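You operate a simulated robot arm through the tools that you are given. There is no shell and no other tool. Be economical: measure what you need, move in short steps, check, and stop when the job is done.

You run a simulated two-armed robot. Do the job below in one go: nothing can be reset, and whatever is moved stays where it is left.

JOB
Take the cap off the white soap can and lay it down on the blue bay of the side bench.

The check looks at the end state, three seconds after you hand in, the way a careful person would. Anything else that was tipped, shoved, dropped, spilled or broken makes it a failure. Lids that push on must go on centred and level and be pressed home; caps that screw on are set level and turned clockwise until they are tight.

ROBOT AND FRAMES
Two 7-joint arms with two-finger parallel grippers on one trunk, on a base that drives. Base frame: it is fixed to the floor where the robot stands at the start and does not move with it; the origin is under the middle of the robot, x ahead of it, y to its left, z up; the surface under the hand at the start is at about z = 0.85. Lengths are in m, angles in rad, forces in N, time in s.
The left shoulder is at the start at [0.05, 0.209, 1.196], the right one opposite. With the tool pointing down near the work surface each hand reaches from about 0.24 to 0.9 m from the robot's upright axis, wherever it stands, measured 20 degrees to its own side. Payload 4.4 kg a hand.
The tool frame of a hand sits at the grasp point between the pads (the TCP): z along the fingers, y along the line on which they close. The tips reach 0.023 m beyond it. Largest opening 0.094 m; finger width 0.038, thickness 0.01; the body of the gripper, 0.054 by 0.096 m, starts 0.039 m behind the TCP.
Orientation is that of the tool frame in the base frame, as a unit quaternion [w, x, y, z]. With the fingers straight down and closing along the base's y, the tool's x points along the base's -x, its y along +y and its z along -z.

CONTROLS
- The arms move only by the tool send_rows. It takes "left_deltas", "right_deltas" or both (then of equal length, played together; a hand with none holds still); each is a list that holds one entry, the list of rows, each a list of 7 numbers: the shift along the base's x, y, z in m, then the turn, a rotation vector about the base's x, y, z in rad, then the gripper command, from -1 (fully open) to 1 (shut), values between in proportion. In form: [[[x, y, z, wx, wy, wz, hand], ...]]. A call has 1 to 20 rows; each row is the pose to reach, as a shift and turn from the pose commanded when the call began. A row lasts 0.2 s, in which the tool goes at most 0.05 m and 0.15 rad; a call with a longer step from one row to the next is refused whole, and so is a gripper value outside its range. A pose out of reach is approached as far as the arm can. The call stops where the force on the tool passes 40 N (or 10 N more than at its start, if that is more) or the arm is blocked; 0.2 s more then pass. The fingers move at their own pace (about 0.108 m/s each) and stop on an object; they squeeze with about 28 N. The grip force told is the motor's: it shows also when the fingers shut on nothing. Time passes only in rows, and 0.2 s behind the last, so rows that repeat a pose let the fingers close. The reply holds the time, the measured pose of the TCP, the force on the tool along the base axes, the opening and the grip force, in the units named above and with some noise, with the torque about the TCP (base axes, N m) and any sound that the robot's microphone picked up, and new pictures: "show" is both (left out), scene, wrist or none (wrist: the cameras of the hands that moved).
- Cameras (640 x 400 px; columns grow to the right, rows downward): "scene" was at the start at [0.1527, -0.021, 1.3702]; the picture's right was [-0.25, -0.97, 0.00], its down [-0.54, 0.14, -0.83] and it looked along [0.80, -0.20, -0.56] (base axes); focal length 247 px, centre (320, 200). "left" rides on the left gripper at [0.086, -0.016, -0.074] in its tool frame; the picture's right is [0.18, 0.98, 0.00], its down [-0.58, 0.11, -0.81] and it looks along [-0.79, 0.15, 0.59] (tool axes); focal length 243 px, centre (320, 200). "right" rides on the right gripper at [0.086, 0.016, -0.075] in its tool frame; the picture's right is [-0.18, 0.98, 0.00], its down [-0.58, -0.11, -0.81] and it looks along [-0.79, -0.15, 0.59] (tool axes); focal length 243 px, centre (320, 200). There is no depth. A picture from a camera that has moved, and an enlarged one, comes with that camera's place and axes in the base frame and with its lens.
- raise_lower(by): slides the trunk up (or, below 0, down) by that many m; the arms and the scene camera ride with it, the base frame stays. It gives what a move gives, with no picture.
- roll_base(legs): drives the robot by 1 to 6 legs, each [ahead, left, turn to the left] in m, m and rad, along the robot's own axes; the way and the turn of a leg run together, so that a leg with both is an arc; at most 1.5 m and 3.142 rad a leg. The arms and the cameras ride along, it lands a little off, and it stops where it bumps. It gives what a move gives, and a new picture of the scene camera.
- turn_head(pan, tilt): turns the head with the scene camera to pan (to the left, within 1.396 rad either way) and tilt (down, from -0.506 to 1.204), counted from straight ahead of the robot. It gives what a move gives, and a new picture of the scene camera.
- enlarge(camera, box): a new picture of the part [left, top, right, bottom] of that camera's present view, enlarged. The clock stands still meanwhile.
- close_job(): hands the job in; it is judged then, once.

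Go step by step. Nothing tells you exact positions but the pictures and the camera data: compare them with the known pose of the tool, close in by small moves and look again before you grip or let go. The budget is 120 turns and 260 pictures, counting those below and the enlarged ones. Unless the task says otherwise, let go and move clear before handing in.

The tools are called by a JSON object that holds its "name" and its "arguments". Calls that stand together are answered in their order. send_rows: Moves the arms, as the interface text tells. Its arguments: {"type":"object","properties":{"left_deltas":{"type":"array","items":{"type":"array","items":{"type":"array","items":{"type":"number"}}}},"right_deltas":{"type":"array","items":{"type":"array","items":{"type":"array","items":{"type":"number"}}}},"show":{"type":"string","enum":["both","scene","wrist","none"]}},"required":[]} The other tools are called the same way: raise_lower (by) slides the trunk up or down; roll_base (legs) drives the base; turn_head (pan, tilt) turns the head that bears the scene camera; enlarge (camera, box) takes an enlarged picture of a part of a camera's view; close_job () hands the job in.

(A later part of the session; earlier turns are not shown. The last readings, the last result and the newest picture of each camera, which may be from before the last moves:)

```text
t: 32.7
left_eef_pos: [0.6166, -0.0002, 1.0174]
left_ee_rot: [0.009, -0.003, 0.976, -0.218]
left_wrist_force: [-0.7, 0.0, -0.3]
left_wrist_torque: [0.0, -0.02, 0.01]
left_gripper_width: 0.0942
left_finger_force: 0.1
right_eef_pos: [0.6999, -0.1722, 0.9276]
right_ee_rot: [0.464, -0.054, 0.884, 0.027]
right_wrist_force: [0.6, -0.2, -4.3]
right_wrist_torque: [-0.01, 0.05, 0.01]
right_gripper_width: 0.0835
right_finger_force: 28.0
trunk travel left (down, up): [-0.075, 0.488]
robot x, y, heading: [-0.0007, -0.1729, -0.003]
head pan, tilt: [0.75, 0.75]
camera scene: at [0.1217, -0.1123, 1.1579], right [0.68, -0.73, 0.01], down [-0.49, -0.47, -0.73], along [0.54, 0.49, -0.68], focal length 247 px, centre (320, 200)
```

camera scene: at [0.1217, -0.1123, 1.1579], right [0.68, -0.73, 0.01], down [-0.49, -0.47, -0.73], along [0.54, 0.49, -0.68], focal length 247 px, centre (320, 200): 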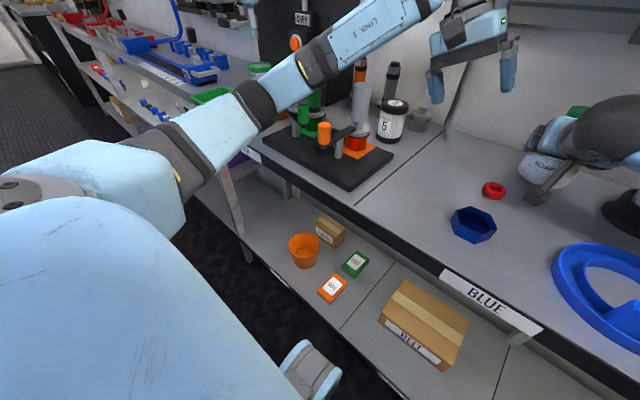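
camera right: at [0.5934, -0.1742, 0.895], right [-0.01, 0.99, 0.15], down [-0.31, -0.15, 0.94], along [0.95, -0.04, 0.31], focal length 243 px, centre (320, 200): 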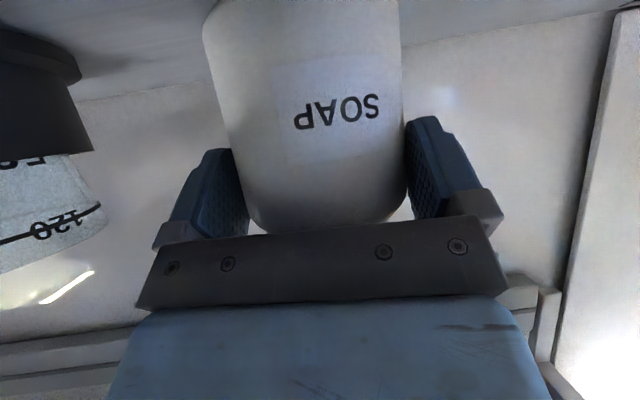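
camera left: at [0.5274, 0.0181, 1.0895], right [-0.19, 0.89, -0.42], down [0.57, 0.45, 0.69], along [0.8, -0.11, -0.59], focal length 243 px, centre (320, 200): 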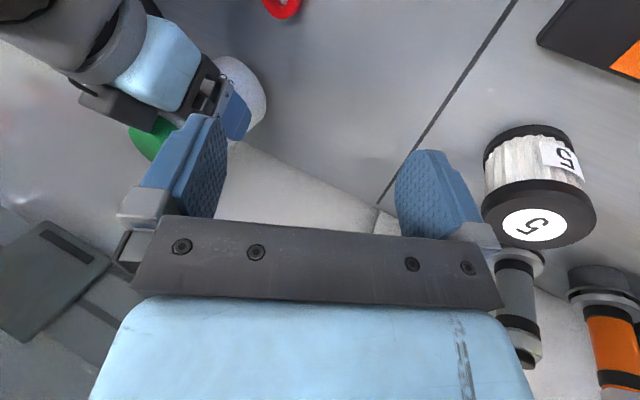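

The left elbow seems to bear on the bench edge. I back the left arm out the way it came.

{"name": "send_rows", "arguments": {"left_deltas": [[[-0.04, 0.01, 0.0, 0, 0, 0, -1], [-0.08, 0.02, 0.0, 0, 0, 0, -1], [-0.12, 0.03, 0.0, 0, 0, 0, -1], [-0.16, 0.035, 0.002, 0, 0, 0, -1], [-0.16, 0.035, 0.03, 0.11, 0, 0, -1], [-0.16, 0.035, 0.06, 0.22, 0, 0, -1], [-0.16, 0.035, 0.1, 0.33, 0, 0, -1], [-0.16, 0.035, 0.142, 0.436, 0, 0, -1]]], "show": "both"}}

```text
t: 34.5
left_eef_pos: [0.4584, 0.0255, 1.1538]
left_ee_rot: [0.0, 0.001, 1.0, 0.001]
left_wrist_force: [1.1, -0.5, 0.2]
left_wrist_torque: [0.01, -0.02, 0.01]
left_gripper_width: 0.0941
left_finger_force: 0.2
right_eef_pos: [0.7037, -0.1782, 0.9215]
right_ee_rot: [0.461, -0.051, 0.886, 0.028]
right_wrist_force: [0.4, -1.5, -1.2]
right_wrist_torque: [-0.05, 0.16, -0.01]
right_gripper_width: 0.0835
right_finger_force: 27.8
trunk travel left (down, up): [-0.075, 0.488]
robot x, y, heading: [0.0023, -0.1773, -0.004]
head pan, tilt: [0.75, 0.75]
camera scene: at [0.1266, -0.1176, 1.157], right [0.68, -0.73, 0.0], down [-0.5, -0.46, -0.73], along [0.54, 0.5, -0.68], focal length 247 px, centre (320, 200)
camera left: at [0.371, 0.0089, 1.2274], right [-0.18, 0.98, 0.0], down [0.58, 0.1, 0.81], along [0.79, 0.15, -0.59], focal length 243 px, centre (320, 200)
```

scene: 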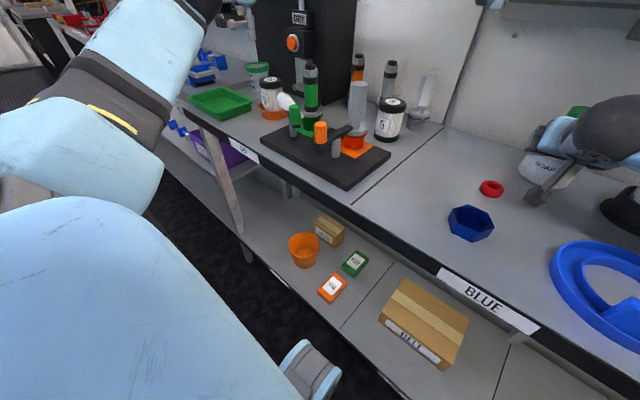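
left: 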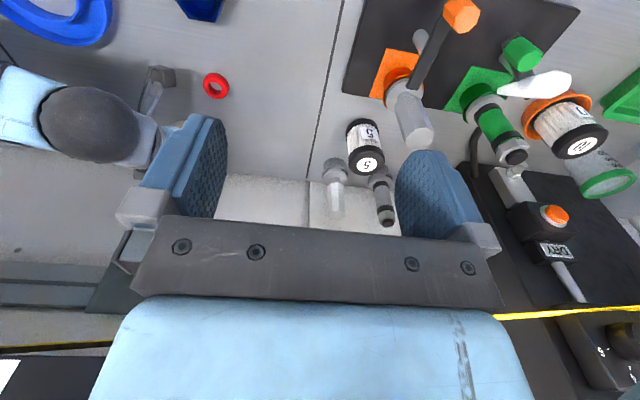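

I need to check that the taps and the "10" jar were not disturbed.

{"name": "enlarge", "arguments": {"camera": "scene", "box": [180, 40, 440, 200]}}

{"name": "enlarge", "arguments": {"camera": "left", "box": [330, 0, 640, 200]}}

```text
2.46 times, centred on (310, 120) of scene
camera zoom: at [0.1266, -0.1176, 1.157], right [0.68, -0.73, 0.0], down [-0.5, -0.46, -0.73], along [0.54, 0.5, -0.68], focal length 608 px, centre (345, 397)
```

zoom: 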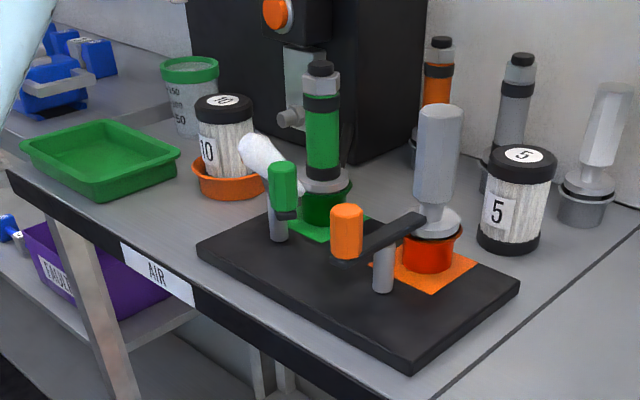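

```text
2.00 times, centred on (485, 100) of left
camera zoom: at [0.371, 0.0089, 1.2274], right [-0.18, 0.98, 0.0], down [0.58, 0.1, 0.81], along [0.79, 0.15, -0.59], focal length 485 px, centre (-10, 400)
```

zoom: 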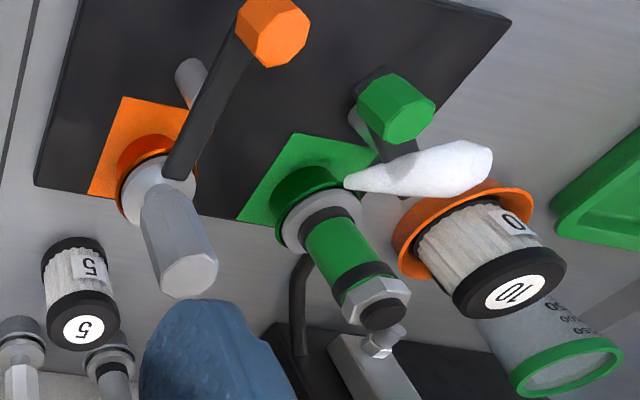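

A white piece at the green tap needs checking against earlier pictures; I take the same view as before the left arm moved.

{"name": "turn_head", "arguments": {"pan": 0.0, "tilt": 0.5}}

{"name": "enlarge", "arguments": {"camera": "scene", "box": [0, 120, 240, 300]}}

```text
t: 35.6
left_eef_pos: [0.46, 0.0256, 1.1526]
left_ee_rot: [-0.001, 0.002, 1.0, 0.0]
left_wrist_force: [-0.1, -0.3, -1.0]
left_wrist_torque: [-0.02, -0.02, 0.01]
left_gripper_width: 0.0937
left_finger_force: 0.0
right_eef_pos: [0.7056, -0.1777, 0.9209]
right_ee_rot: [0.461, -0.052, 0.885, 0.029]
right_wrist_force: [3.0, -1.3, 1.2]
right_wrist_torque: [-0.25, -0.36, 0.0]
right_gripper_width: 0.0837
right_finger_force: 27.0
trunk travel left (down, up): [-0.075, 0.488]
robot x, y, heading: [-0.0007, -0.1735, -0.007]
head pan, tilt: [0.0, 0.499]
camera scene: at [0.1576, -0.1734, 1.1789], right [0.0, -1.0, 0.0], down [-0.48, 0.0, -0.88], along [0.88, 0.0, -0.48], focal length 247 px, centre (320, 200)
```

scene: 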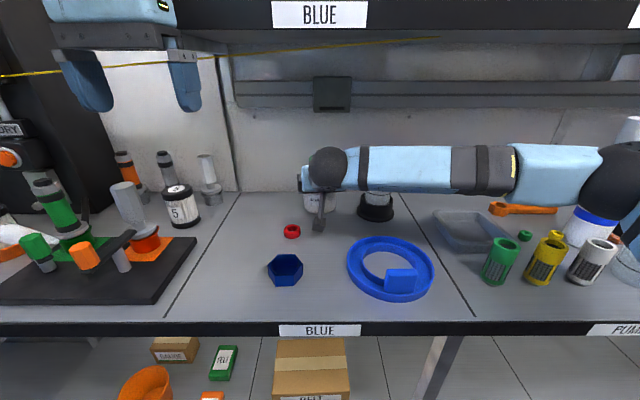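

```text
2.22 times, centred on (120, 210) of scene
camera zoom: at [0.1576, -0.1734, 1.1789], right [0.0, -1.0, 0.0], down [-0.48, 0.0, -0.88], along [0.88, 0.0, -0.48], focal length 549 px, centre (764, 178)
```

zoom: 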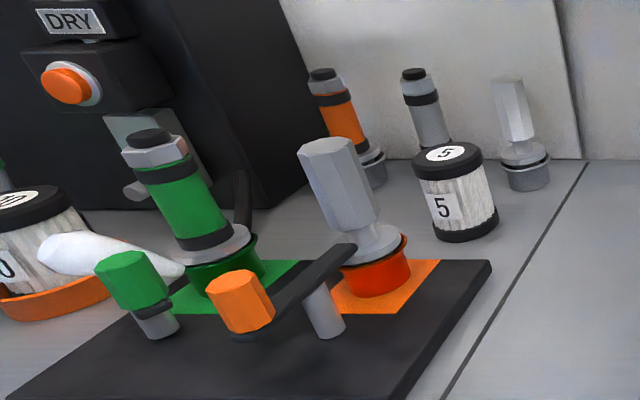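

My left elbow has moved the green valve lever and a white jet now blows from it, where before it lay parallel to the orange lever. I must put it back; first a close look at it.

{"name": "turn_head", "arguments": {"pan": 0.75, "tilt": 0.65}}

{"name": "enlarge", "arguments": {"camera": "scene", "box": [240, 80, 400, 220]}}

{"name": "enlarge", "arguments": {"camera": "left", "box": [460, 20, 580, 110]}}

```text
t: 36.7
left_eef_pos: [0.4601, 0.025, 1.152]
left_ee_rot: [0.0, 0.001, 1.0, -0.001]
left_wrist_force: [-0.6, 1.2, 0.3]
left_wrist_torque: [0.02, -0.02, 0.04]
left_gripper_width: 0.0941
left_finger_force: 0.1
right_eef_pos: [0.7034, -0.1775, 0.9209]
right_ee_rot: [0.461, -0.051, 0.885, 0.028]
right_wrist_force: [2.4, -1.7, 1.6]
right_wrist_torque: [-0.27, -0.29, -0.03]
right_gripper_width: 0.0835
right_finger_force: 28.0
trunk travel left (down, up): [-0.075, 0.488]
robot x, y, heading: [-0.003, -0.1704, -0.003]
head pan, tilt: [0.75, 0.649]
camera scene: at [0.1303, -0.1143, 1.1656], right [0.68, -0.73, 0.0], down [-0.44, -0.41, -0.8], along [0.59, 0.54, -0.6], focal length 247 px, centre (320, 200)
```

scene: 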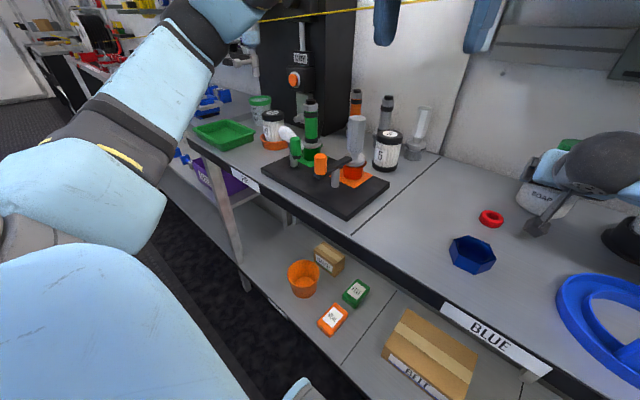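

```text
2.86 times, centred on (320, 150) of scene
camera zoom: at [0.1303, -0.1143, 1.1656], right [0.68, -0.73, 0.0], down [-0.44, -0.41, -0.8], along [0.59, 0.54, -0.6], focal length 706 px, centre (320, 343)
```

zoom: 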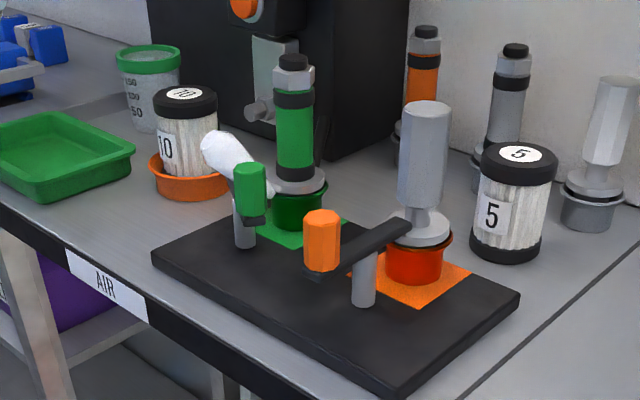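

```text
4.44 times, centred on (520, 65) of left
camera zoom: at [0.3718, 0.0098, 1.2267], right [-0.18, 0.98, 0.0], down [0.58, 0.11, 0.81], along [0.79, 0.15, -0.59], focal length 1078 px, centre (-569, 800)
```

zoom: 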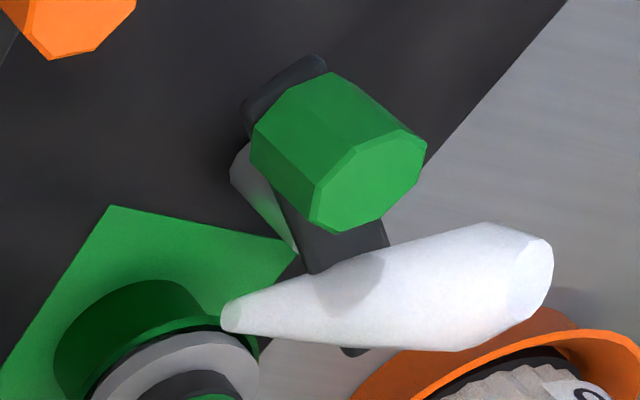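

The green lever swivels on its post; its knob has swung about 60° from pointing at me to pointing right. I'll let go of the can, back the right hand off, and raise the trunk so elbows stay clear, then turn the lever back with the left hand.

{"name": "send_rows", "arguments": {"right_deltas": [[[0, 0, 0, 0, 0, 0, 0], [0, 0, 0, 0, 0, 0, -0.9], [0, 0, 0, 0, 0, 0, -1], [0, 0, 0, 0, 0, 0, -1], [-0.01, -0.0012, 0, 0, 0, 0, -1], [-0.025, -0.003, 0, 0, 0, 0, -1], [-0.05, -0.006, 0, 0, 0, 0, -1], [-0.075, -0.009, 0.0, 0, 0, 0, -1], [-0.09, -0.009, 0.04, 0, 0, 0, -1], [-0.12, -0.03, 0.08, 0, 0, 0, -1], [-0.15, -0.07, 0.1, 0, 0, 0, -1], [-0.15, -0.12, 0.1, 0, 0, 0, -1]]], "show": "wrist"}}

{"name": "raise_lower", "arguments": {"by": 0.22}}

{"name": "turn_head", "arguments": {"pan": 0.0, "tilt": 0.75}}

```text
refused: row 10 steps farther than a row can; nothing moved
```

```text
t: 39.0
left_eef_pos: [0.4585, 0.0219, 1.3715]
left_ee_rot: [0.0, 0.002, 1.0, 0.001]
left_wrist_force: [-0.2, 0.1, 1.5]
left_wrist_torque: [-0.03, -0.03, -0.01]
left_gripper_width: 0.0942
left_finger_force: 0.0
right_eef_pos: [0.6866, -0.1789, 1.0587]
right_ee_rot: [0.41, -0.059, 0.91, 0.026]
right_wrist_force: [-0.7, 0.3, -4.3]
right_wrist_torque: [-0.02, 0.05, -0.03]
right_gripper_width: 0.0833
right_finger_force: 27.6
trunk travel left (down, up): [-0.295, 0.268]
robot x, y, heading: [0.0023, -0.1733, 0.002]
head pan, tilt: [0.75, 0.649]
```

```text
t: 40.1
left_eef_pos: [0.4594, 0.0229, 1.3721]
left_ee_rot: [0.0, 0.002, 1.0, 0.002]
left_wrist_force: [0.7, 0.2, -0.2]
left_wrist_torque: [-0.01, 0.01, -0.02]
left_gripper_width: 0.0939
left_finger_force: 0.0
right_eef_pos: [0.6856, -0.1784, 1.0601]
right_ee_rot: [0.41, -0.06, 0.91, 0.026]
right_wrist_force: [-0.4, -0.5, -3.2]
right_wrist_torque: [0.01, 0.07, 0.0]
right_gripper_width: 0.0831
right_finger_force: 27.7
trunk travel left (down, up): [-0.295, 0.268]
robot x, y, heading: [-0.0005, -0.1765, -0.0]
head pan, tilt: [0.0, 0.75]
camera scene: at [0.1488, -0.1764, 1.3755], right [0.0, -1.0, 0.0], down [-0.68, 0.0, -0.73], along [0.73, 0.0, -0.68], focal length 247 px, centre (320, 200)
```

scene: 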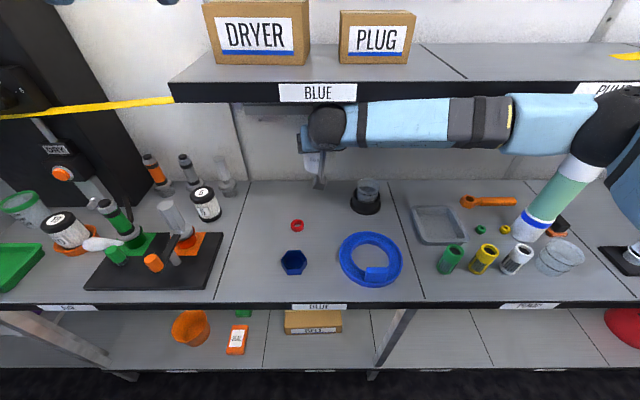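

I wrongly chained those calls: the release was refused and the trunk lifted the can, with the right forearm now under the shelf. I lower the trunk a bit at once and look.

{"name": "raise_lower", "arguments": {"by": -0.11}}

{"name": "turn_head", "arguments": {"pan": 0.0, "tilt": 0.5}}

{"name": "enlarge", "arguments": {"camera": "right", "box": [0, 0, 640, 400]}}

```text
t: 41.5
left_eef_pos: [0.4608, 0.0252, 1.2624]
left_ee_rot: [0.0, 0.002, 1.0, 0.0]
left_wrist_force: [0.6, -0.1, 0.6]
left_wrist_torque: [0.02, -0.02, 0.0]
left_gripper_width: 0.094
left_finger_force: 0.1
right_eef_pos: [0.7059, -0.1774, 1.032]
right_ee_rot: [0.461, -0.051, 0.885, 0.029]
right_wrist_force: [-0.5, 0.1, -5.3]
right_wrist_torque: [0.04, 0.04, -0.01]
right_gripper_width: 0.0832
right_finger_force: 27.9
trunk travel left (down, up): [-0.185, 0.378]
robot x, y, heading: [0.001, -0.1777, -0.004]
head pan, tilt: [0.0, 0.75]
```

```text
t: 42.3
left_eef_pos: [0.4595, 0.0246, 1.2622]
left_ee_rot: [0.0, 0.002, 1.0, 0.0]
left_wrist_force: [0.3, -0.3, -0.1]
left_wrist_torque: [-0.03, 0.01, 0.0]
left_gripper_width: 0.0941
left_finger_force: 0.0
right_eef_pos: [0.7047, -0.1788, 1.0312]
right_ee_rot: [0.461, -0.051, 0.886, 0.028]
right_wrist_force: [-0.6, 0.1, -4.8]
right_wrist_torque: [-0.02, 0.1, 0.0]
right_gripper_width: 0.0833
right_finger_force: 28.2
trunk travel left (down, up): [-0.185, 0.378]
robot x, y, heading: [0.0017, -0.1709, -0.001]
head pan, tilt: [0.0, 0.499]
camera scene: at [0.1582, -0.1734, 1.2888], right [0.0, -1.0, 0.0], down [-0.48, 0.0, -0.88], along [0.88, 0.0, -0.48], focal length 247 px, centre (320, 200)
```

scene: 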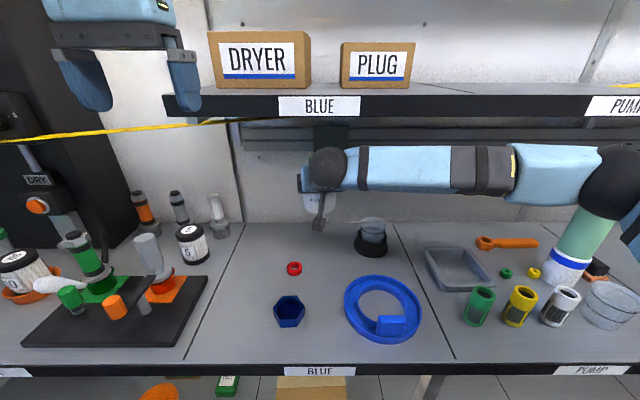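

```text
1.00 times, centred on (320, 200) of right (not enlarged: the box is as wide or as high as the picture)
camera zoom: at [0.5938, -0.1743, 1.0045], right [-0.01, 0.99, 0.15], down [-0.31, -0.15, 0.94], along [0.95, -0.04, 0.31], focal length 243 px, centre (320, 200)
```

zoom: 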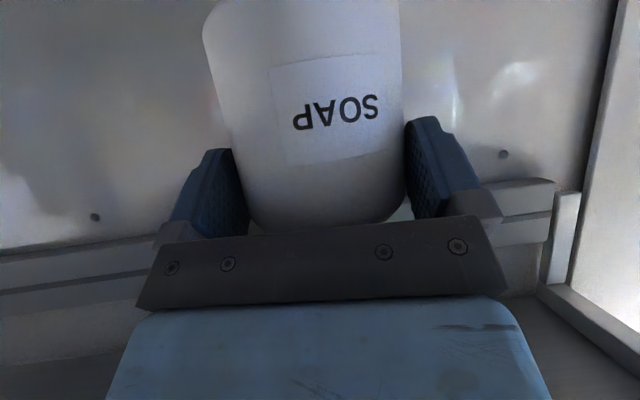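

The can is held firmly and level about 11 cm above its place, nothing on the shelf moved. I'll bring it forward out from under the shelf, where the left hand has room above the cap.

{"name": "send_rows", "arguments": {"right_deltas": [[[-0.02, 0, 0, 0, 0, 0, 1], [-0.05, 0, 0, 0, 0, 0, 1], [-0.08, 0, 0, 0, 0, 0, 1], [-0.11, 0, 0, 0, 0, 0, 1], [-0.14, 0, 0, 0, 0, 0, 1], [-0.17, 0, 0, 0, 0, 0, 1], [-0.2, 0, 0, 0, 0, 0, 1], [-0.215, 0, 0, 0, 0, 0, 1], [-0.22, 0, 0, 0, 0, 0, 1]]]}}

```text
t: 44.3
left_eef_pos: [0.46, 0.0251, 1.2625]
left_ee_rot: [0.0, 0.001, 1.0, 0.0]
left_wrist_force: [1.0, 0.4, 0.0]
left_wrist_torque: [-0.01, -0.02, 0.0]
left_gripper_width: 0.0941
left_finger_force: 0.0
right_eef_pos: [0.4842, -0.1785, 1.0324]
right_ee_rot: [0.461, -0.052, 0.886, 0.029]
right_wrist_force: [-0.3, 0.3, -4.1]
right_wrist_torque: [0.01, 0.08, 0.02]
right_gripper_width: 0.0834
right_finger_force: 28.3
trunk travel left (down, up): [-0.185, 0.378]
robot x, y, heading: [0.0005, -0.1675, 0.001]
head pan, tilt: [0.0, 0.499]
camera scene: at [0.158, -0.1734, 1.2889], right [0.0, -1.0, 0.0], down [-0.48, 0.0, -0.88], along [0.88, 0.0, -0.48], focal length 247 px, centre (320, 200)
camera right: at [0.3727, -0.1763, 1.0042], right [-0.01, 0.99, 0.15], down [-0.31, -0.15, 0.94], along [0.95, -0.04, 0.31], focal length 243 px, centre (320, 200)
```

scene: 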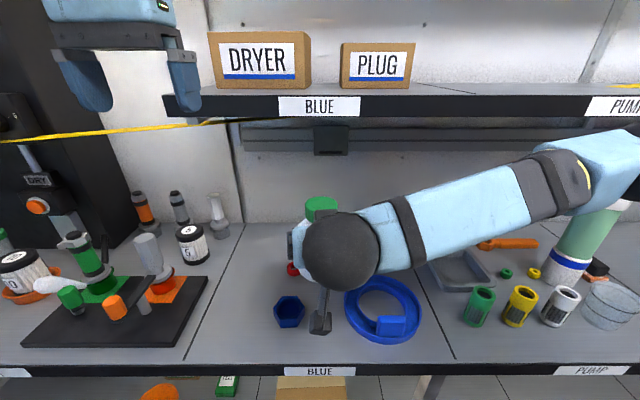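
right: 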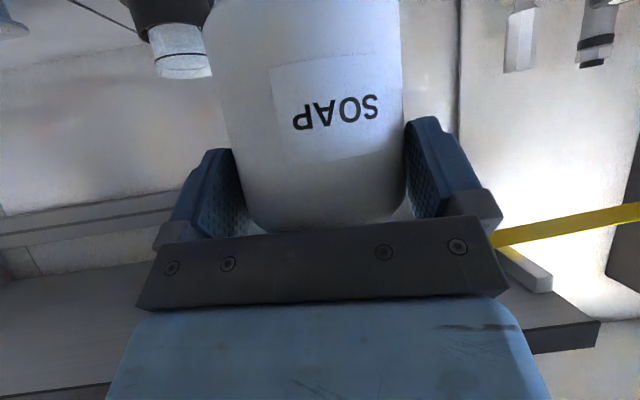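

Can axis is now at about (0.498, -0.177), cap top z≈1.094. I bring the left hand above the cap, yawed −0.5 rad.

{"name": "send_rows", "arguments": {"left_deltas": [[[0, -0.04, 0, 0, 0, -0.1, -1], [0.01, -0.08, 0, 0, 0, -0.2, -1], [0.02, -0.12, 0, 0, 0, -0.3, -1], [0.03, -0.16, 0, 0, 0, -0.4, -1], [0.0385, -0.201, 0, 0, 0, -0.5, -1], [0.0385, -0.201, -0.04, 0, 0, -0.5, -1], [0.0385, -0.201, -0.08, 0, 0, -0.5, -1], [0.0385, -0.201, -0.1, 0, 0, -0.5, -1]]]}}

{"name": "enlarge", "arguments": {"camera": "scene", "box": [220, 80, 420, 240]}}

```text
t: 46.1
left_eef_pos: [0.5009, -0.1765, 1.1635]
left_ee_rot: [0.0, 0.25, 0.968, 0.0]
left_wrist_force: [-0.7, -0.8, -0.6]
left_wrist_torque: [0.06, -0.04, -0.05]
left_gripper_width: 0.094
left_finger_force: 0.0
right_eef_pos: [0.4837, -0.179, 1.0305]
right_ee_rot: [0.461, -0.052, 0.886, 0.029]
right_wrist_force: [-0.2, -0.2, -4.8]
right_wrist_torque: [0.0, 0.07, -0.03]
right_gripper_width: 0.0831
right_finger_force: 28.4
trunk travel left (down, up): [-0.185, 0.378]
robot x, y, heading: [0.0002, -0.1736, -0.004]
head pan, tilt: [0.0, 0.499]
camera scene: at [0.1579, -0.1733, 1.2889], right [0.0, -1.0, 0.0], down [-0.48, 0.0, -0.88], along [0.88, 0.0, -0.48], focal length 247 px, centre (320, 200)
camera left: at [0.4155, -0.1488, 1.2372], right [0.31, 0.95, 0.0], down [0.56, -0.19, 0.81], along [0.77, -0.25, -0.59], focal length 243 px, centre (320, 200)
```

scene: 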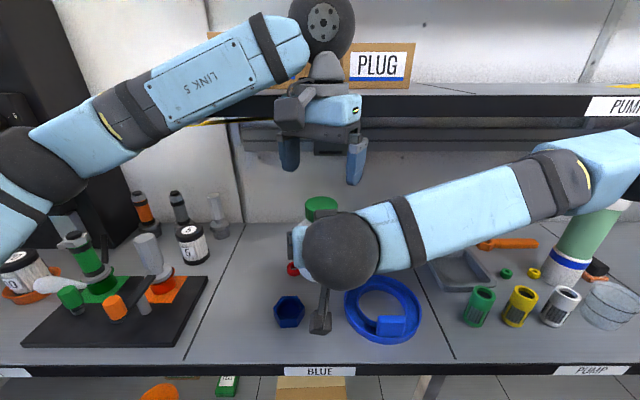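
left: 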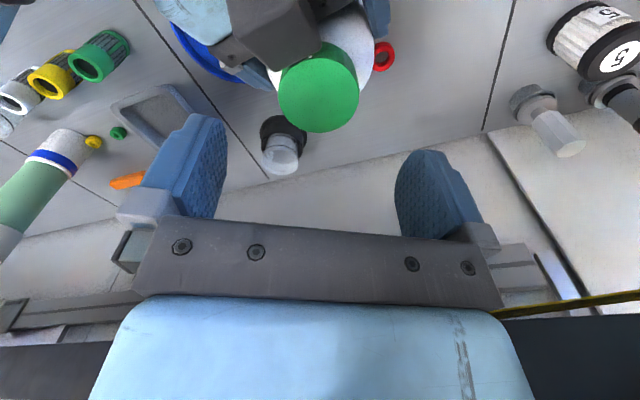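

```text
2.50 times, centred on (320, 160) of scene
camera zoom: at [0.1579, -0.1733, 1.2889], right [0.0, -1.0, 0.0], down [-0.48, 0.0, -0.88], along [0.88, 0.0, -0.48], focal length 618 px, centre (320, 300)
```

zoom: 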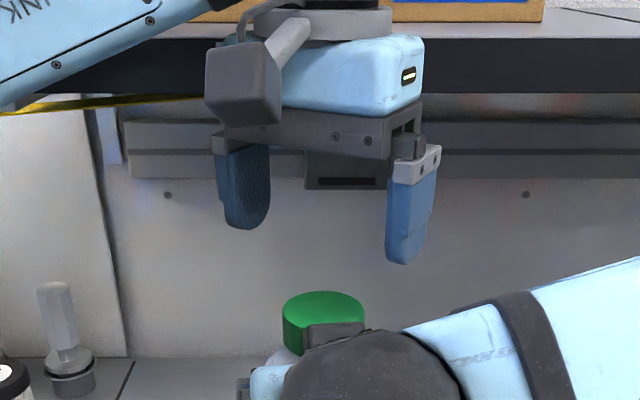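

The left hand is centred within a few mm. I'll narrow the fingers, descend so the tips pass about 1 cm below the cap's top, and check before gripping.

{"name": "send_rows", "arguments": {"left_deltas": [[[-0.004, 0.0015, 0, 0, 0, 0, -0.4], [-0.004, 0.0015, -0.01, 0, 0, 0, -0.4], [-0.004, 0.0015, -0.025, 0, 0, 0, -0.4], [-0.004, 0.0015, -0.04, 0, 0, 0, -0.4]]]}}

{"name": "enlarge", "arguments": {"camera": "scene", "box": [240, 120, 400, 240]}}

```text
t: 47.2
left_eef_pos: [0.4942, -0.1737, 1.1262]
left_ee_rot: [0.002, 0.248, 0.969, -0.002]
left_wrist_force: [0.5, 0.4, 0.0]
left_wrist_torque: [-0.01, 0.0, -0.02]
left_gripper_width: 0.0658
left_finger_force: 0.1
right_eef_pos: [0.4825, -0.1796, 1.0265]
right_ee_rot: [0.456, -0.053, 0.888, 0.026]
right_wrist_force: [-0.5, 0.0, -4.1]
right_wrist_torque: [-0.03, 0.05, -0.02]
right_gripper_width: 0.083
right_finger_force: 27.7
trunk travel left (down, up): [-0.185, 0.378]
robot x, y, heading: [-0.0046, -0.1737, -0.006]
head pan, tilt: [0.0, 0.499]
stopped in row 4 (right hand): the force on the tool passed its limit at 42 N (the readings are from after the stop); the commanded pose is now the measured one
camera scene: at [0.1579, -0.1735, 1.2889], right [0.0, -1.0, 0.0], down [-0.48, 0.0, -0.88], along [0.88, 0.0, -0.48], focal length 247 px, centre (320, 200)
camera left: at [0.4095, -0.1456, 1.1997], right [0.31, 0.95, 0.0], down [0.56, -0.18, 0.81], along [0.77, -0.26, -0.59], focal length 243 px, centre (320, 200)
```

scene: 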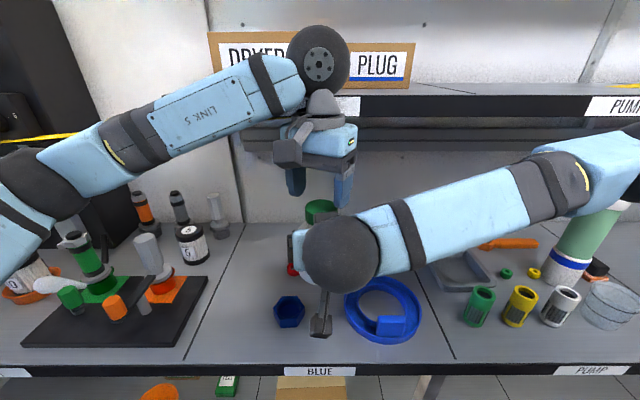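
left: 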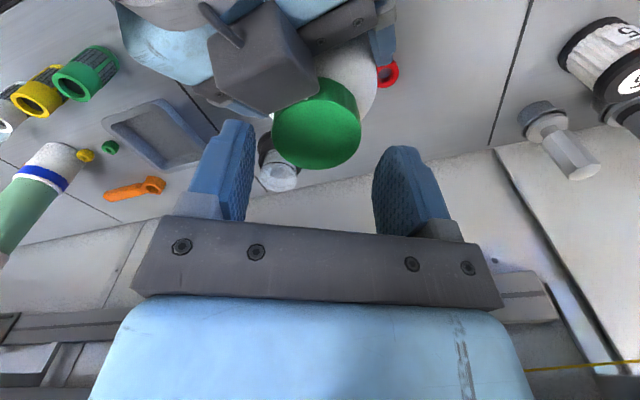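

```text
3.33 times, centred on (320, 180) of scene
camera zoom: at [0.1579, -0.1735, 1.2889], right [0.0, -1.0, 0.0], down [-0.48, 0.0, -0.88], along [0.88, 0.0, -0.48], focal length 824 px, centre (320, 267)
```

zoom: 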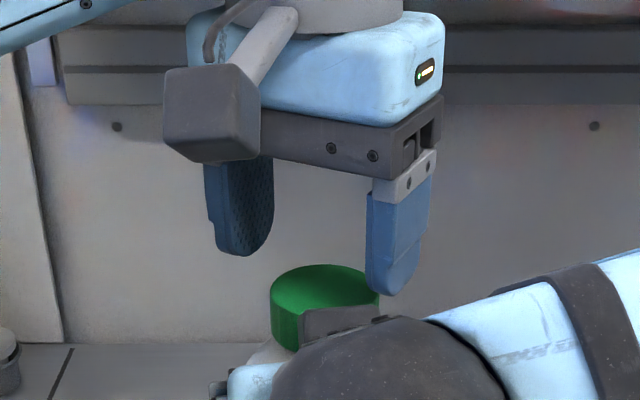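

The left finger touched something on the upper side of the right hand. I look closer through the left camera.

{"name": "enlarge", "arguments": {"camera": "left", "box": [100, 0, 420, 200]}}

```text
2.00 times, centred on (260, 100) of left
camera zoom: at [0.4095, -0.1456, 1.1997], right [0.31, 0.95, 0.0], down [0.56, -0.18, 0.81], along [0.77, -0.26, -0.59], focal length 485 px, centre (440, 400)
```

zoom: 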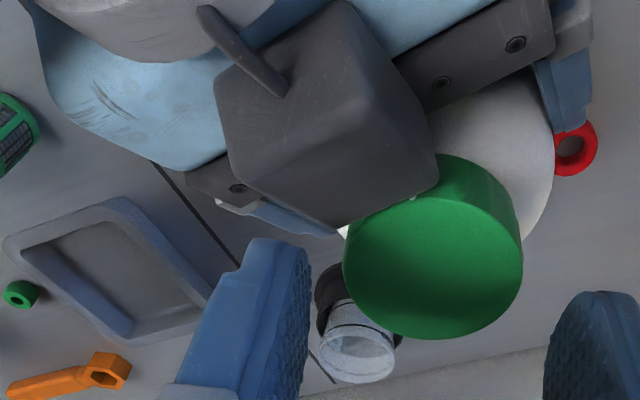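

The right hand has a box on its upper side just in front of the cap, so the left fingers must stay on the cap's left/right sides. I lift a little, square the left hand (yaw near −0.25) and come down again centred.

{"name": "send_rows", "arguments": {"left_deltas": [[[0, 0, 0.015, 0, 0, 0, -0.4], [0.001, -0.001, 0.015, 0, 0, 0.13, -0.4], [0.002, -0.002, 0.015, 0, 0, 0.26, -0.4], [0.002, -0.002, 0.0, 0, 0, 0.26, -0.4], [0.002, -0.002, -0.014, 0, 0, 0.26, -0.4], [0.002, -0.002, -0.027, 0, 0, 0.26, -0.4]]]}}

{"name": "enlarge", "arguments": {"camera": "left", "box": [160, 0, 480, 200]}}

{"name": "enlarge", "arguments": {"camera": "scene", "box": [240, 120, 400, 240]}}

```text
t: 48.6
left_eef_pos: [0.4982, -0.1761, 1.0985]
left_ee_rot: [0.002, 0.121, 0.993, -0.001]
left_wrist_force: [-0.1, -0.5, 0.3]
left_wrist_torque: [-0.01, 0.03, 0.01]
left_gripper_width: 0.0657
left_finger_force: 0.1
right_eef_pos: [0.4837, -0.1777, 1.0278]
right_ee_rot: [0.457, -0.054, 0.888, 0.027]
right_wrist_force: [0.5, 0.1, -4.9]
right_wrist_torque: [-0.04, 0.04, 0.0]
right_gripper_width: 0.0832
right_finger_force: 28.0
trunk travel left (down, up): [-0.185, 0.378]
robot x, y, heading: [-0.0026, -0.1747, -0.004]
head pan, tilt: [0.0, 0.499]
camera scene: at [0.1583, -0.1734, 1.2889], right [0.0, -1.0, 0.0], down [-0.48, 0.0, -0.88], along [0.88, 0.0, -0.48], focal length 247 px, centre (320, 200)
camera left: at [0.4074, -0.1704, 1.1713], right [0.06, 1.0, 0.0], down [0.59, -0.03, 0.81], along [0.81, -0.05, -0.59], focal length 243 px, centre (320, 200)
```

scene: 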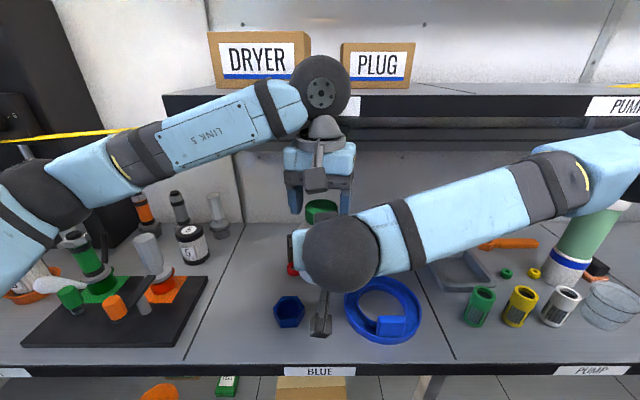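
left: 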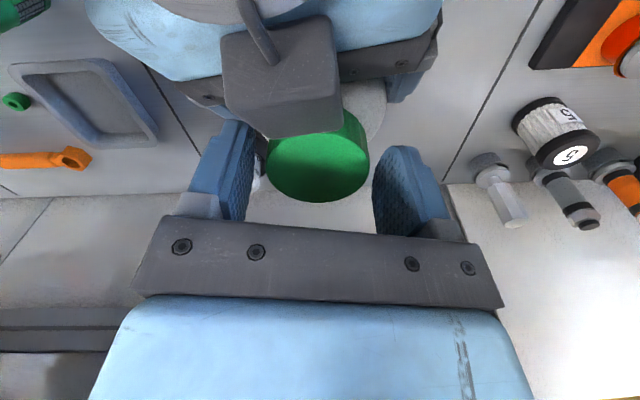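

```text
2.00 times, centred on (320, 100) of left
camera zoom: at [0.4074, -0.1704, 1.1713], right [0.06, 1.0, 0.0], down [0.59, -0.03, 0.81], along [0.81, -0.05, -0.59], focal length 485 px, centre (320, 400)
```

zoom: 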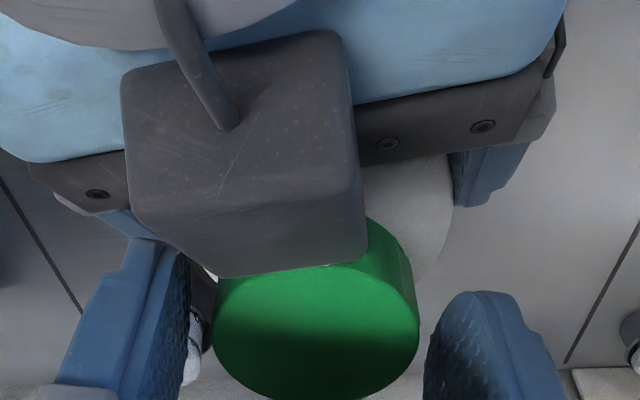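

```text
3.33 times, centred on (320, 180) of scene
camera zoom: at [0.1583, -0.1734, 1.2889], right [0.0, -1.0, 0.0], down [-0.48, 0.0, -0.88], along [0.88, 0.0, -0.48], focal length 824 px, centre (320, 267)
```

zoom: 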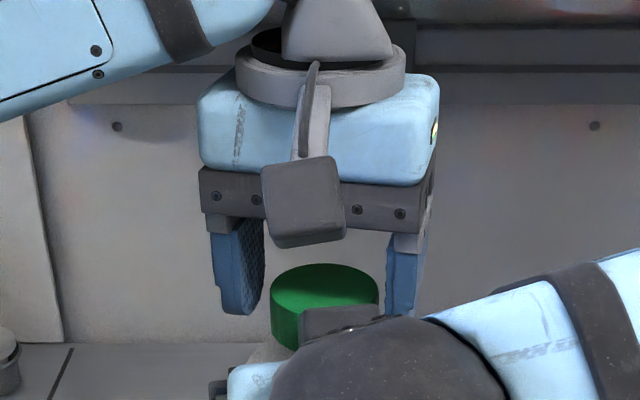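

Fingers straddle the cap, centred. I grip it and turn it counter-clockwise about 0.4 rad as a test.

{"name": "send_rows", "arguments": {"left_deltas": [[[-0.003, 0, 0, 0, 0, 0, -0.2], [-0.003, 0, 0, 0, 0, 0, 0.3], [-0.003, 0, 0, 0, 0, 0, 1], [-0.003, 0, 0, 0, 0, 0, 1]]], "show": "none"}}

{"name": "send_rows", "arguments": {"left_deltas": [[[0, 0, 0, 0, 0, 0.1, 1], [0, 0, 0, 0, 0, 0.2, 1], [0, 0, 0, 0, 0, 0.3, 1], [0, 0, 0, 0, 0, 0.4, 1]]]}}

{"name": "enlarge", "arguments": {"camera": "right", "box": [160, 0, 480, 200]}}

```text
t: 49.6
left_eef_pos: [0.4937, -0.1762, 1.098]
left_ee_rot: [0.004, 0.121, 0.993, -0.003]
left_wrist_force: [0.3, -26.2, -3.3]
left_wrist_torque: [-0.04, -0.24, 0.65]
left_gripper_width: 0.0505
left_finger_force: 28.1
right_eef_pos: [0.4833, -0.1787, 1.0272]
right_ee_rot: [0.457, -0.054, 0.887, 0.028]
right_wrist_force: [0.1, 26.8, -2.4]
right_wrist_torque: [-1.83, 0.29, -0.34]
right_gripper_width: 0.0834
right_finger_force: 27.4
trunk travel left (down, up): [-0.185, 0.378]
robot x, y, heading: [0.0006, -0.176, -0.008]
head pan, tilt: [0.0, 0.499]
heard: snap
```

```text
t: 50.6
left_eef_pos: [0.4944, -0.177, 1.0999]
left_ee_rot: [0.002, -0.08, 0.997, -0.002]
left_wrist_force: [1.4, -17.1, -0.6]
left_wrist_torque: [-0.38, -0.01, -0.3]
left_gripper_width: 0.0504
left_finger_force: 28.3
right_eef_pos: [0.4827, -0.1794, 1.0274]
right_ee_rot: [0.456, -0.054, 0.888, 0.027]
right_wrist_force: [-1.5, 17.1, -4.5]
right_wrist_torque: [-0.87, -0.02, 0.48]
right_gripper_width: 0.0832
right_finger_force: 28.2
trunk travel left (down, up): [-0.185, 0.378]
robot x, y, heading: [0.0026, -0.1696, -0.003]
head pan, tilt: [0.0, 0.499]
camera scene: at [0.158, -0.1734, 1.2889], right [0.0, -1.0, 0.0], down [-0.48, 0.0, -0.88], along [0.88, 0.0, -0.48], focal length 247 px, centre (320, 200)
camera left: at [0.4099, -0.2055, 1.1728], right [-0.34, 0.94, -0.01], down [0.55, 0.2, 0.81], along [0.76, 0.27, -0.59], focal length 243 px, centre (320, 200)
```

scene: 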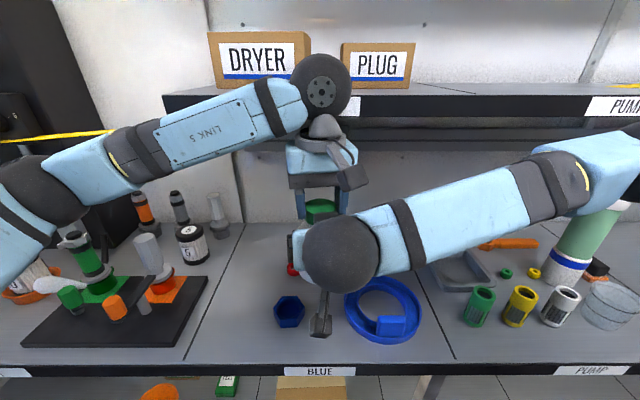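
left: 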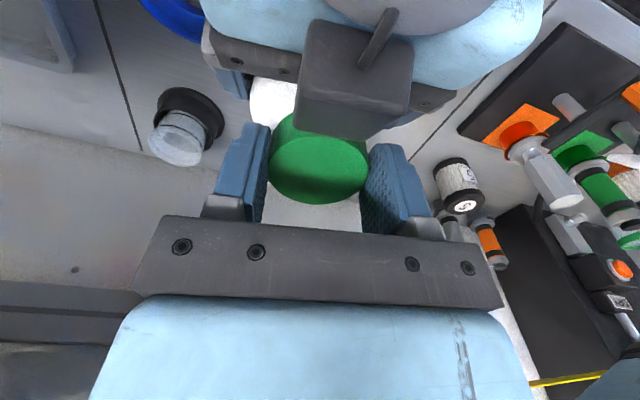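

```text
2.00 times, centred on (320, 100) of right
camera zoom: at [0.371, -0.1769, 1.001], right [-0.01, 0.99, 0.15], down [-0.3, -0.15, 0.94], along [0.95, -0.03, 0.3], focal length 485 px, centre (320, 400)
```

zoom: 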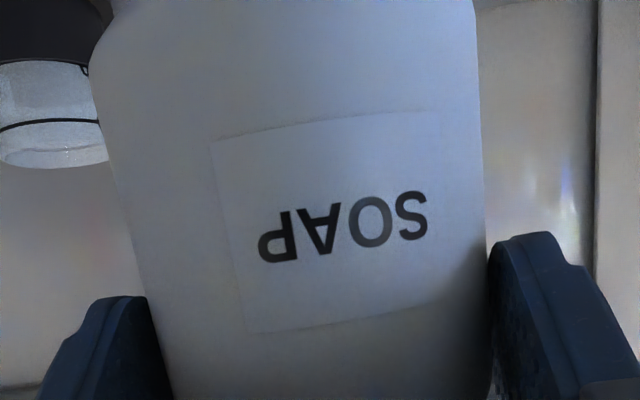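

A "snap" was heard as I gripped and the cap turns with almost no torque, so it seems to be loose. I lift it gently straight up.

{"name": "send_rows", "arguments": {"left_deltas": [[[0, 0, 0.005, 0, 0, 0, 1], [0, 0, 0.01, 0, 0, 0, 1], [0, 0, 0.018, 0, 0, 0, 1], [0, 0, 0.03, 0, 0, 0, 1]]]}}

{"name": "enlarge", "arguments": {"camera": "scene", "box": [240, 120, 400, 240]}}

```text
t: 51.6
left_eef_pos: [0.4933, -0.1776, 1.127]
left_ee_rot: [0.003, -0.08, 0.997, -0.001]
left_wrist_force: [-0.7, 0.2, 0.5]
left_wrist_torque: [0.0, 0.02, 0.01]
left_gripper_width: 0.0504
left_finger_force: 28.2
right_eef_pos: [0.4832, -0.1808, 1.0273]
right_ee_rot: [0.456, -0.053, 0.888, 0.026]
right_wrist_force: [0.0, 0.2, -4.6]
right_wrist_torque: [0.01, 0.07, 0.01]
right_gripper_width: 0.0835
right_finger_force: 28.3
trunk travel left (down, up): [-0.185, 0.378]
robot x, y, heading: [-0.0012, -0.1734, -0.005]
head pan, tilt: [0.0, 0.499]
camera scene: at [0.1578, -0.1735, 1.2889], right [0.0, -1.0, 0.0], down [-0.48, 0.0, -0.88], along [0.88, 0.0, -0.48], focal length 247 px, centre (320, 200)
camera left: at [0.4094, -0.2061, 1.2023], right [-0.34, 0.94, 0.0], down [0.55, 0.2, 0.81], along [0.76, 0.27, -0.59], focal length 243 px, centre (320, 200)
```

scene: 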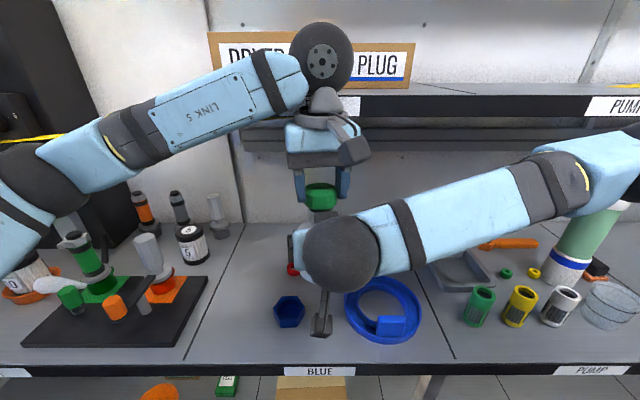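
left: 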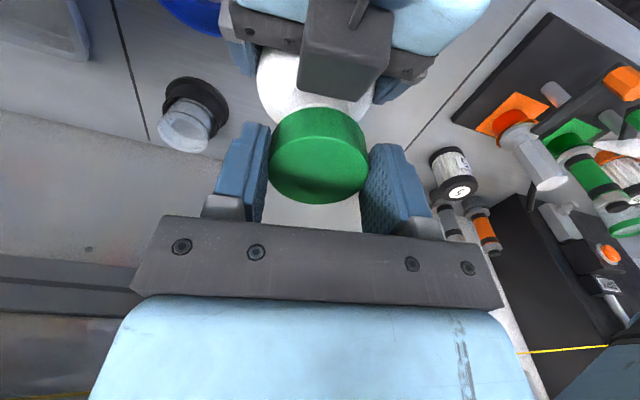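

```text
3.33 times, centred on (320, 180) of scene
camera zoom: at [0.1578, -0.1735, 1.2889], right [0.0, -1.0, 0.0], down [-0.48, 0.0, -0.88], along [0.88, 0.0, -0.48], focal length 824 px, centre (320, 267)
```

zoom: 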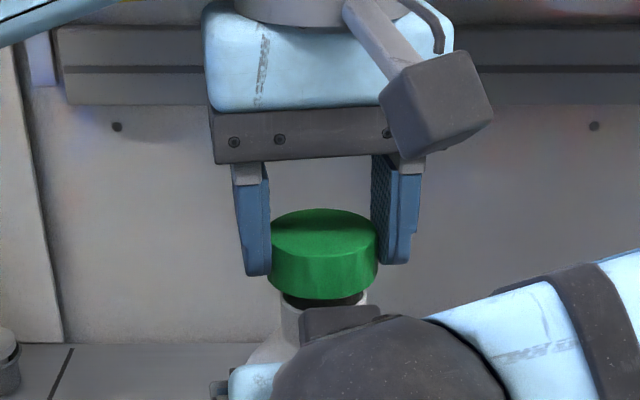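

The cap is off (a snap-fit). I lift it away to the left, then return the can to its place.

{"name": "send_rows", "arguments": {"left_deltas": [[[0, 0, 0.03, 0, 0, 0, 1], [0, 0, 0.07, 0, 0, -0.08, 1], [-0.01, 0.03, 0.1, 0, 0, -0.16, 1], [-0.02, 0.07, 0.1, 0, 0, -0.16, 1], [-0.03, 0.11, 0.1, 0, 0, -0.16, 1], [-0.03, 0.15, 0.1, 0, 0, -0.16, 1], [-0.03, 0.19, 0.1, 0, 0, -0.16, 1]]]}}

{"name": "enlarge", "arguments": {"camera": "scene", "box": [240, 160, 400, 280]}}

```text
t: 53.2
left_eef_pos: [0.4624, 0.0139, 1.2292]
left_ee_rot: [0.003, 0.001, 1.0, -0.003]
left_wrist_force: [0.4, 0.2, 0.3]
left_wrist_torque: [-0.04, -0.04, 0.01]
left_gripper_width: 0.0502
left_finger_force: 27.9
right_eef_pos: [0.4826, -0.1785, 1.0272]
right_ee_rot: [0.457, -0.052, 0.887, 0.025]
right_wrist_force: [0.1, 0.5, -4.8]
right_wrist_torque: [-0.01, 0.11, -0.02]
right_gripper_width: 0.083
right_finger_force: 28.2
trunk travel left (down, up): [-0.185, 0.378]
robot x, y, heading: [-0.0007, -0.1742, -0.006]
head pan, tilt: [0.0, 0.499]
camera scene: at [0.1574, -0.1721, 1.289], right [0.0, -1.0, 0.0], down [-0.48, 0.0, -0.88], along [0.88, 0.0, -0.48], focal length 247 px, centre (320, 200)
camera left: at [0.3736, -0.0003, 1.3028], right [-0.18, 0.98, -0.01], down [0.58, 0.11, 0.81], along [0.8, 0.14, -0.59], focal length 243 px, centre (320, 200)
```

scene: 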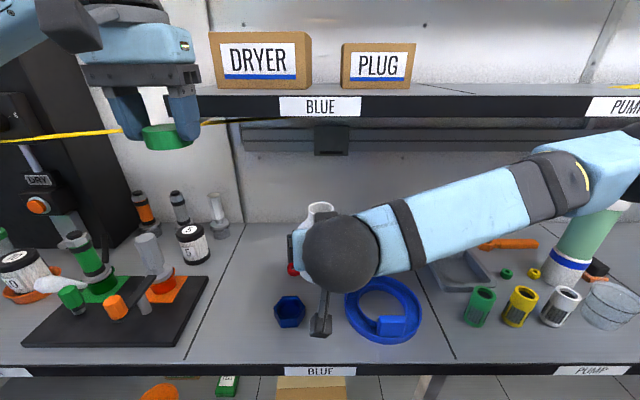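
left: 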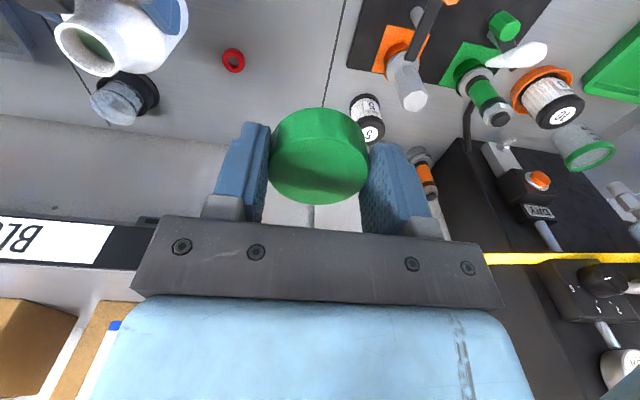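

```text
3.33 times, centred on (320, 220) of scene
camera zoom: at [0.1574, -0.1721, 1.289], right [0.0, -1.0, 0.0], down [-0.48, 0.0, -0.88], along [0.88, 0.0, -0.48], focal length 824 px, centre (320, 133)
```

zoom: 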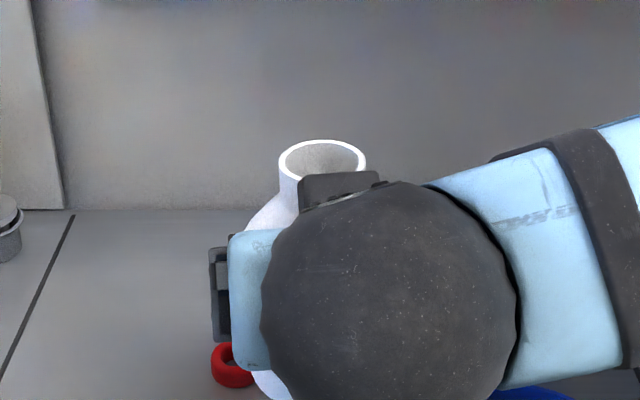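

The open can hangs level. I carry it back over its place and lower to about 1.5 cm above the bench.

{"name": "send_rows", "arguments": {"right_deltas": [[[0.015, 0, 0.003, 0, -0.003, 0, 1], [0.04, 0, 0.004, 0, -0.006, 0, 1], [0.07, 0, 0.004, 0, -0.009, 0, 1], [0.1, 0, 0.004, 0, -0.009, 0, 1], [0.13, 0, 0.004, 0, -0.009, 0, 1], [0.16, 0, 0.004, 0, -0.009, 0, 1], [0.19, 0, 0.004, 0, -0.009, 0, 1], [0.21, 0, 0.004, 0, -0.009, 0, 1], [0.222, 0, 0.0, 0, -0.009, 0, 1], [0.222, 0, -0.03, 0, -0.009, 0, 1], [0.222, 0, -0.06, 0, -0.009, 0, 1], [0.222, 0, -0.08, 0, -0.009, 0, 1], [0.222, 0, -0.09, 0, -0.009, 0, 1]]]}}

{"name": "enlarge", "arguments": {"camera": "scene", "box": [240, 140, 440, 290]}}

```text
t: 56.0
left_eef_pos: [0.4637, 0.0135, 1.2288]
left_ee_rot: [0.003, 0.001, 1.0, -0.002]
left_wrist_force: [-0.9, 0.4, 0.1]
left_wrist_torque: [-0.01, -0.01, 0.0]
left_gripper_width: 0.05
left_finger_force: 28.1
right_eef_pos: [0.7052, -0.1821, 0.9361]
right_ee_rot: [0.461, -0.053, 0.885, 0.027]
right_wrist_force: [-0.2, -0.4, -5.4]
right_wrist_torque: [0.0, 0.07, 0.0]
right_gripper_width: 0.0833
right_finger_force: 28.2
trunk travel left (down, up): [-0.185, 0.378]
robot x, y, heading: [-0.0035, -0.1773, -0.005]
head pan, tilt: [0.0, 0.499]
camera scene: at [0.1583, -0.1734, 1.2889], right [0.0, -1.0, 0.0], down [-0.48, 0.0, -0.88], along [0.88, 0.0, -0.48], focal length 247 px, centre (320, 200)
camera right: at [0.5931, -0.1789, 0.9101], right [-0.01, 0.99, 0.15], down [-0.31, -0.15, 0.94], along [0.95, -0.03, 0.31], focal length 243 px, centre (320, 200)
```

scene: 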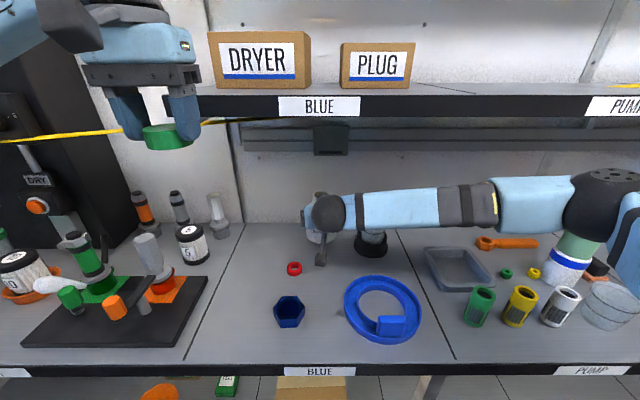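
right: 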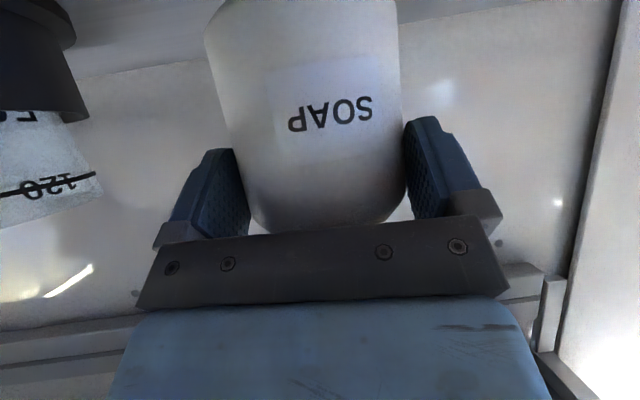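

```text
2.67 times, centred on (340, 215) of scene
camera zoom: at [0.1583, -0.1734, 1.2889], right [0.0, -1.0, 0.0], down [-0.48, 0.0, -0.88], along [0.88, 0.0, -0.48], focal length 659 px, centre (267, 160)
```

zoom: 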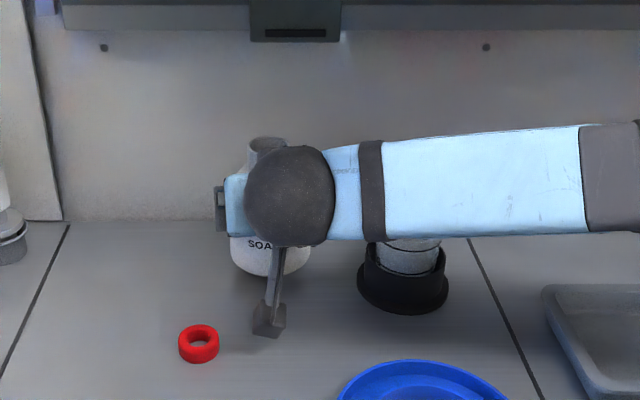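

Just above the bench; now lower in small steps until the weight is taken.

{"name": "send_rows", "arguments": {"right_deltas": [[[0, 0.002, -0.005, 0, 0, 0, 1], [0, 0.002, -0.009, 0, 0, 0, 1], [0, 0.002, -0.012, 0, 0, 0, 1], [0, 0.002, -0.013, 0, 0, 0, 1]]], "show": "none"}}

```text
t: 57.0
left_eef_pos: [0.4624, 0.0135, 1.2288]
left_ee_rot: [0.003, 0.002, 1.0, -0.002]
left_wrist_force: [0.5, -1.0, -0.8]
left_wrist_torque: [-0.03, 0.02, 0.03]
left_gripper_width: 0.0504
left_finger_force: 28.1
right_eef_pos: [0.7035, -0.1784, 0.9236]
right_ee_rot: [0.46, -0.053, 0.886, 0.027]
right_wrist_force: [0.1, 0.4, -3.9]
right_wrist_torque: [0.0, 0.08, 0.01]
right_gripper_width: 0.0831
right_finger_force: 27.4
trunk travel left (down, up): [-0.185, 0.378]
robot x, y, heading: [-0.0043, -0.1738, -0.0]
head pan, tilt: [0.0, 0.499]
```

{"name": "send_rows", "arguments": {"right_deltas": [[[0, 0, -0.002, 0, 0, 0, 1], [0, 0, -0.003, 0, 0, 0, 1], [0, 0, -0.003, 0, 0, 0, 1]]], "show": "none"}}

```text
t: 57.8
left_eef_pos: [0.4634, 0.0134, 1.2297]
left_ee_rot: [0.003, 0.001, 1.0, -0.002]
left_wrist_force: [0.4, -0.4, -0.1]
left_wrist_torque: [0.0, 0.02, 0.02]
left_gripper_width: 0.0502
left_finger_force: 27.5
right_eef_pos: [0.7049, -0.1778, 0.9224]
right_ee_rot: [0.462, -0.053, 0.885, 0.028]
right_wrist_force: [1.0, -1.9, 3.3]
right_wrist_torque: [0.19, -0.14, -0.04]
right_gripper_width: 0.0833
right_finger_force: 28.3
trunk travel left (down, up): [-0.185, 0.378]
robot x, y, heading: [0.0014, -0.1735, -0.007]
head pan, tilt: [0.0, 0.499]
```

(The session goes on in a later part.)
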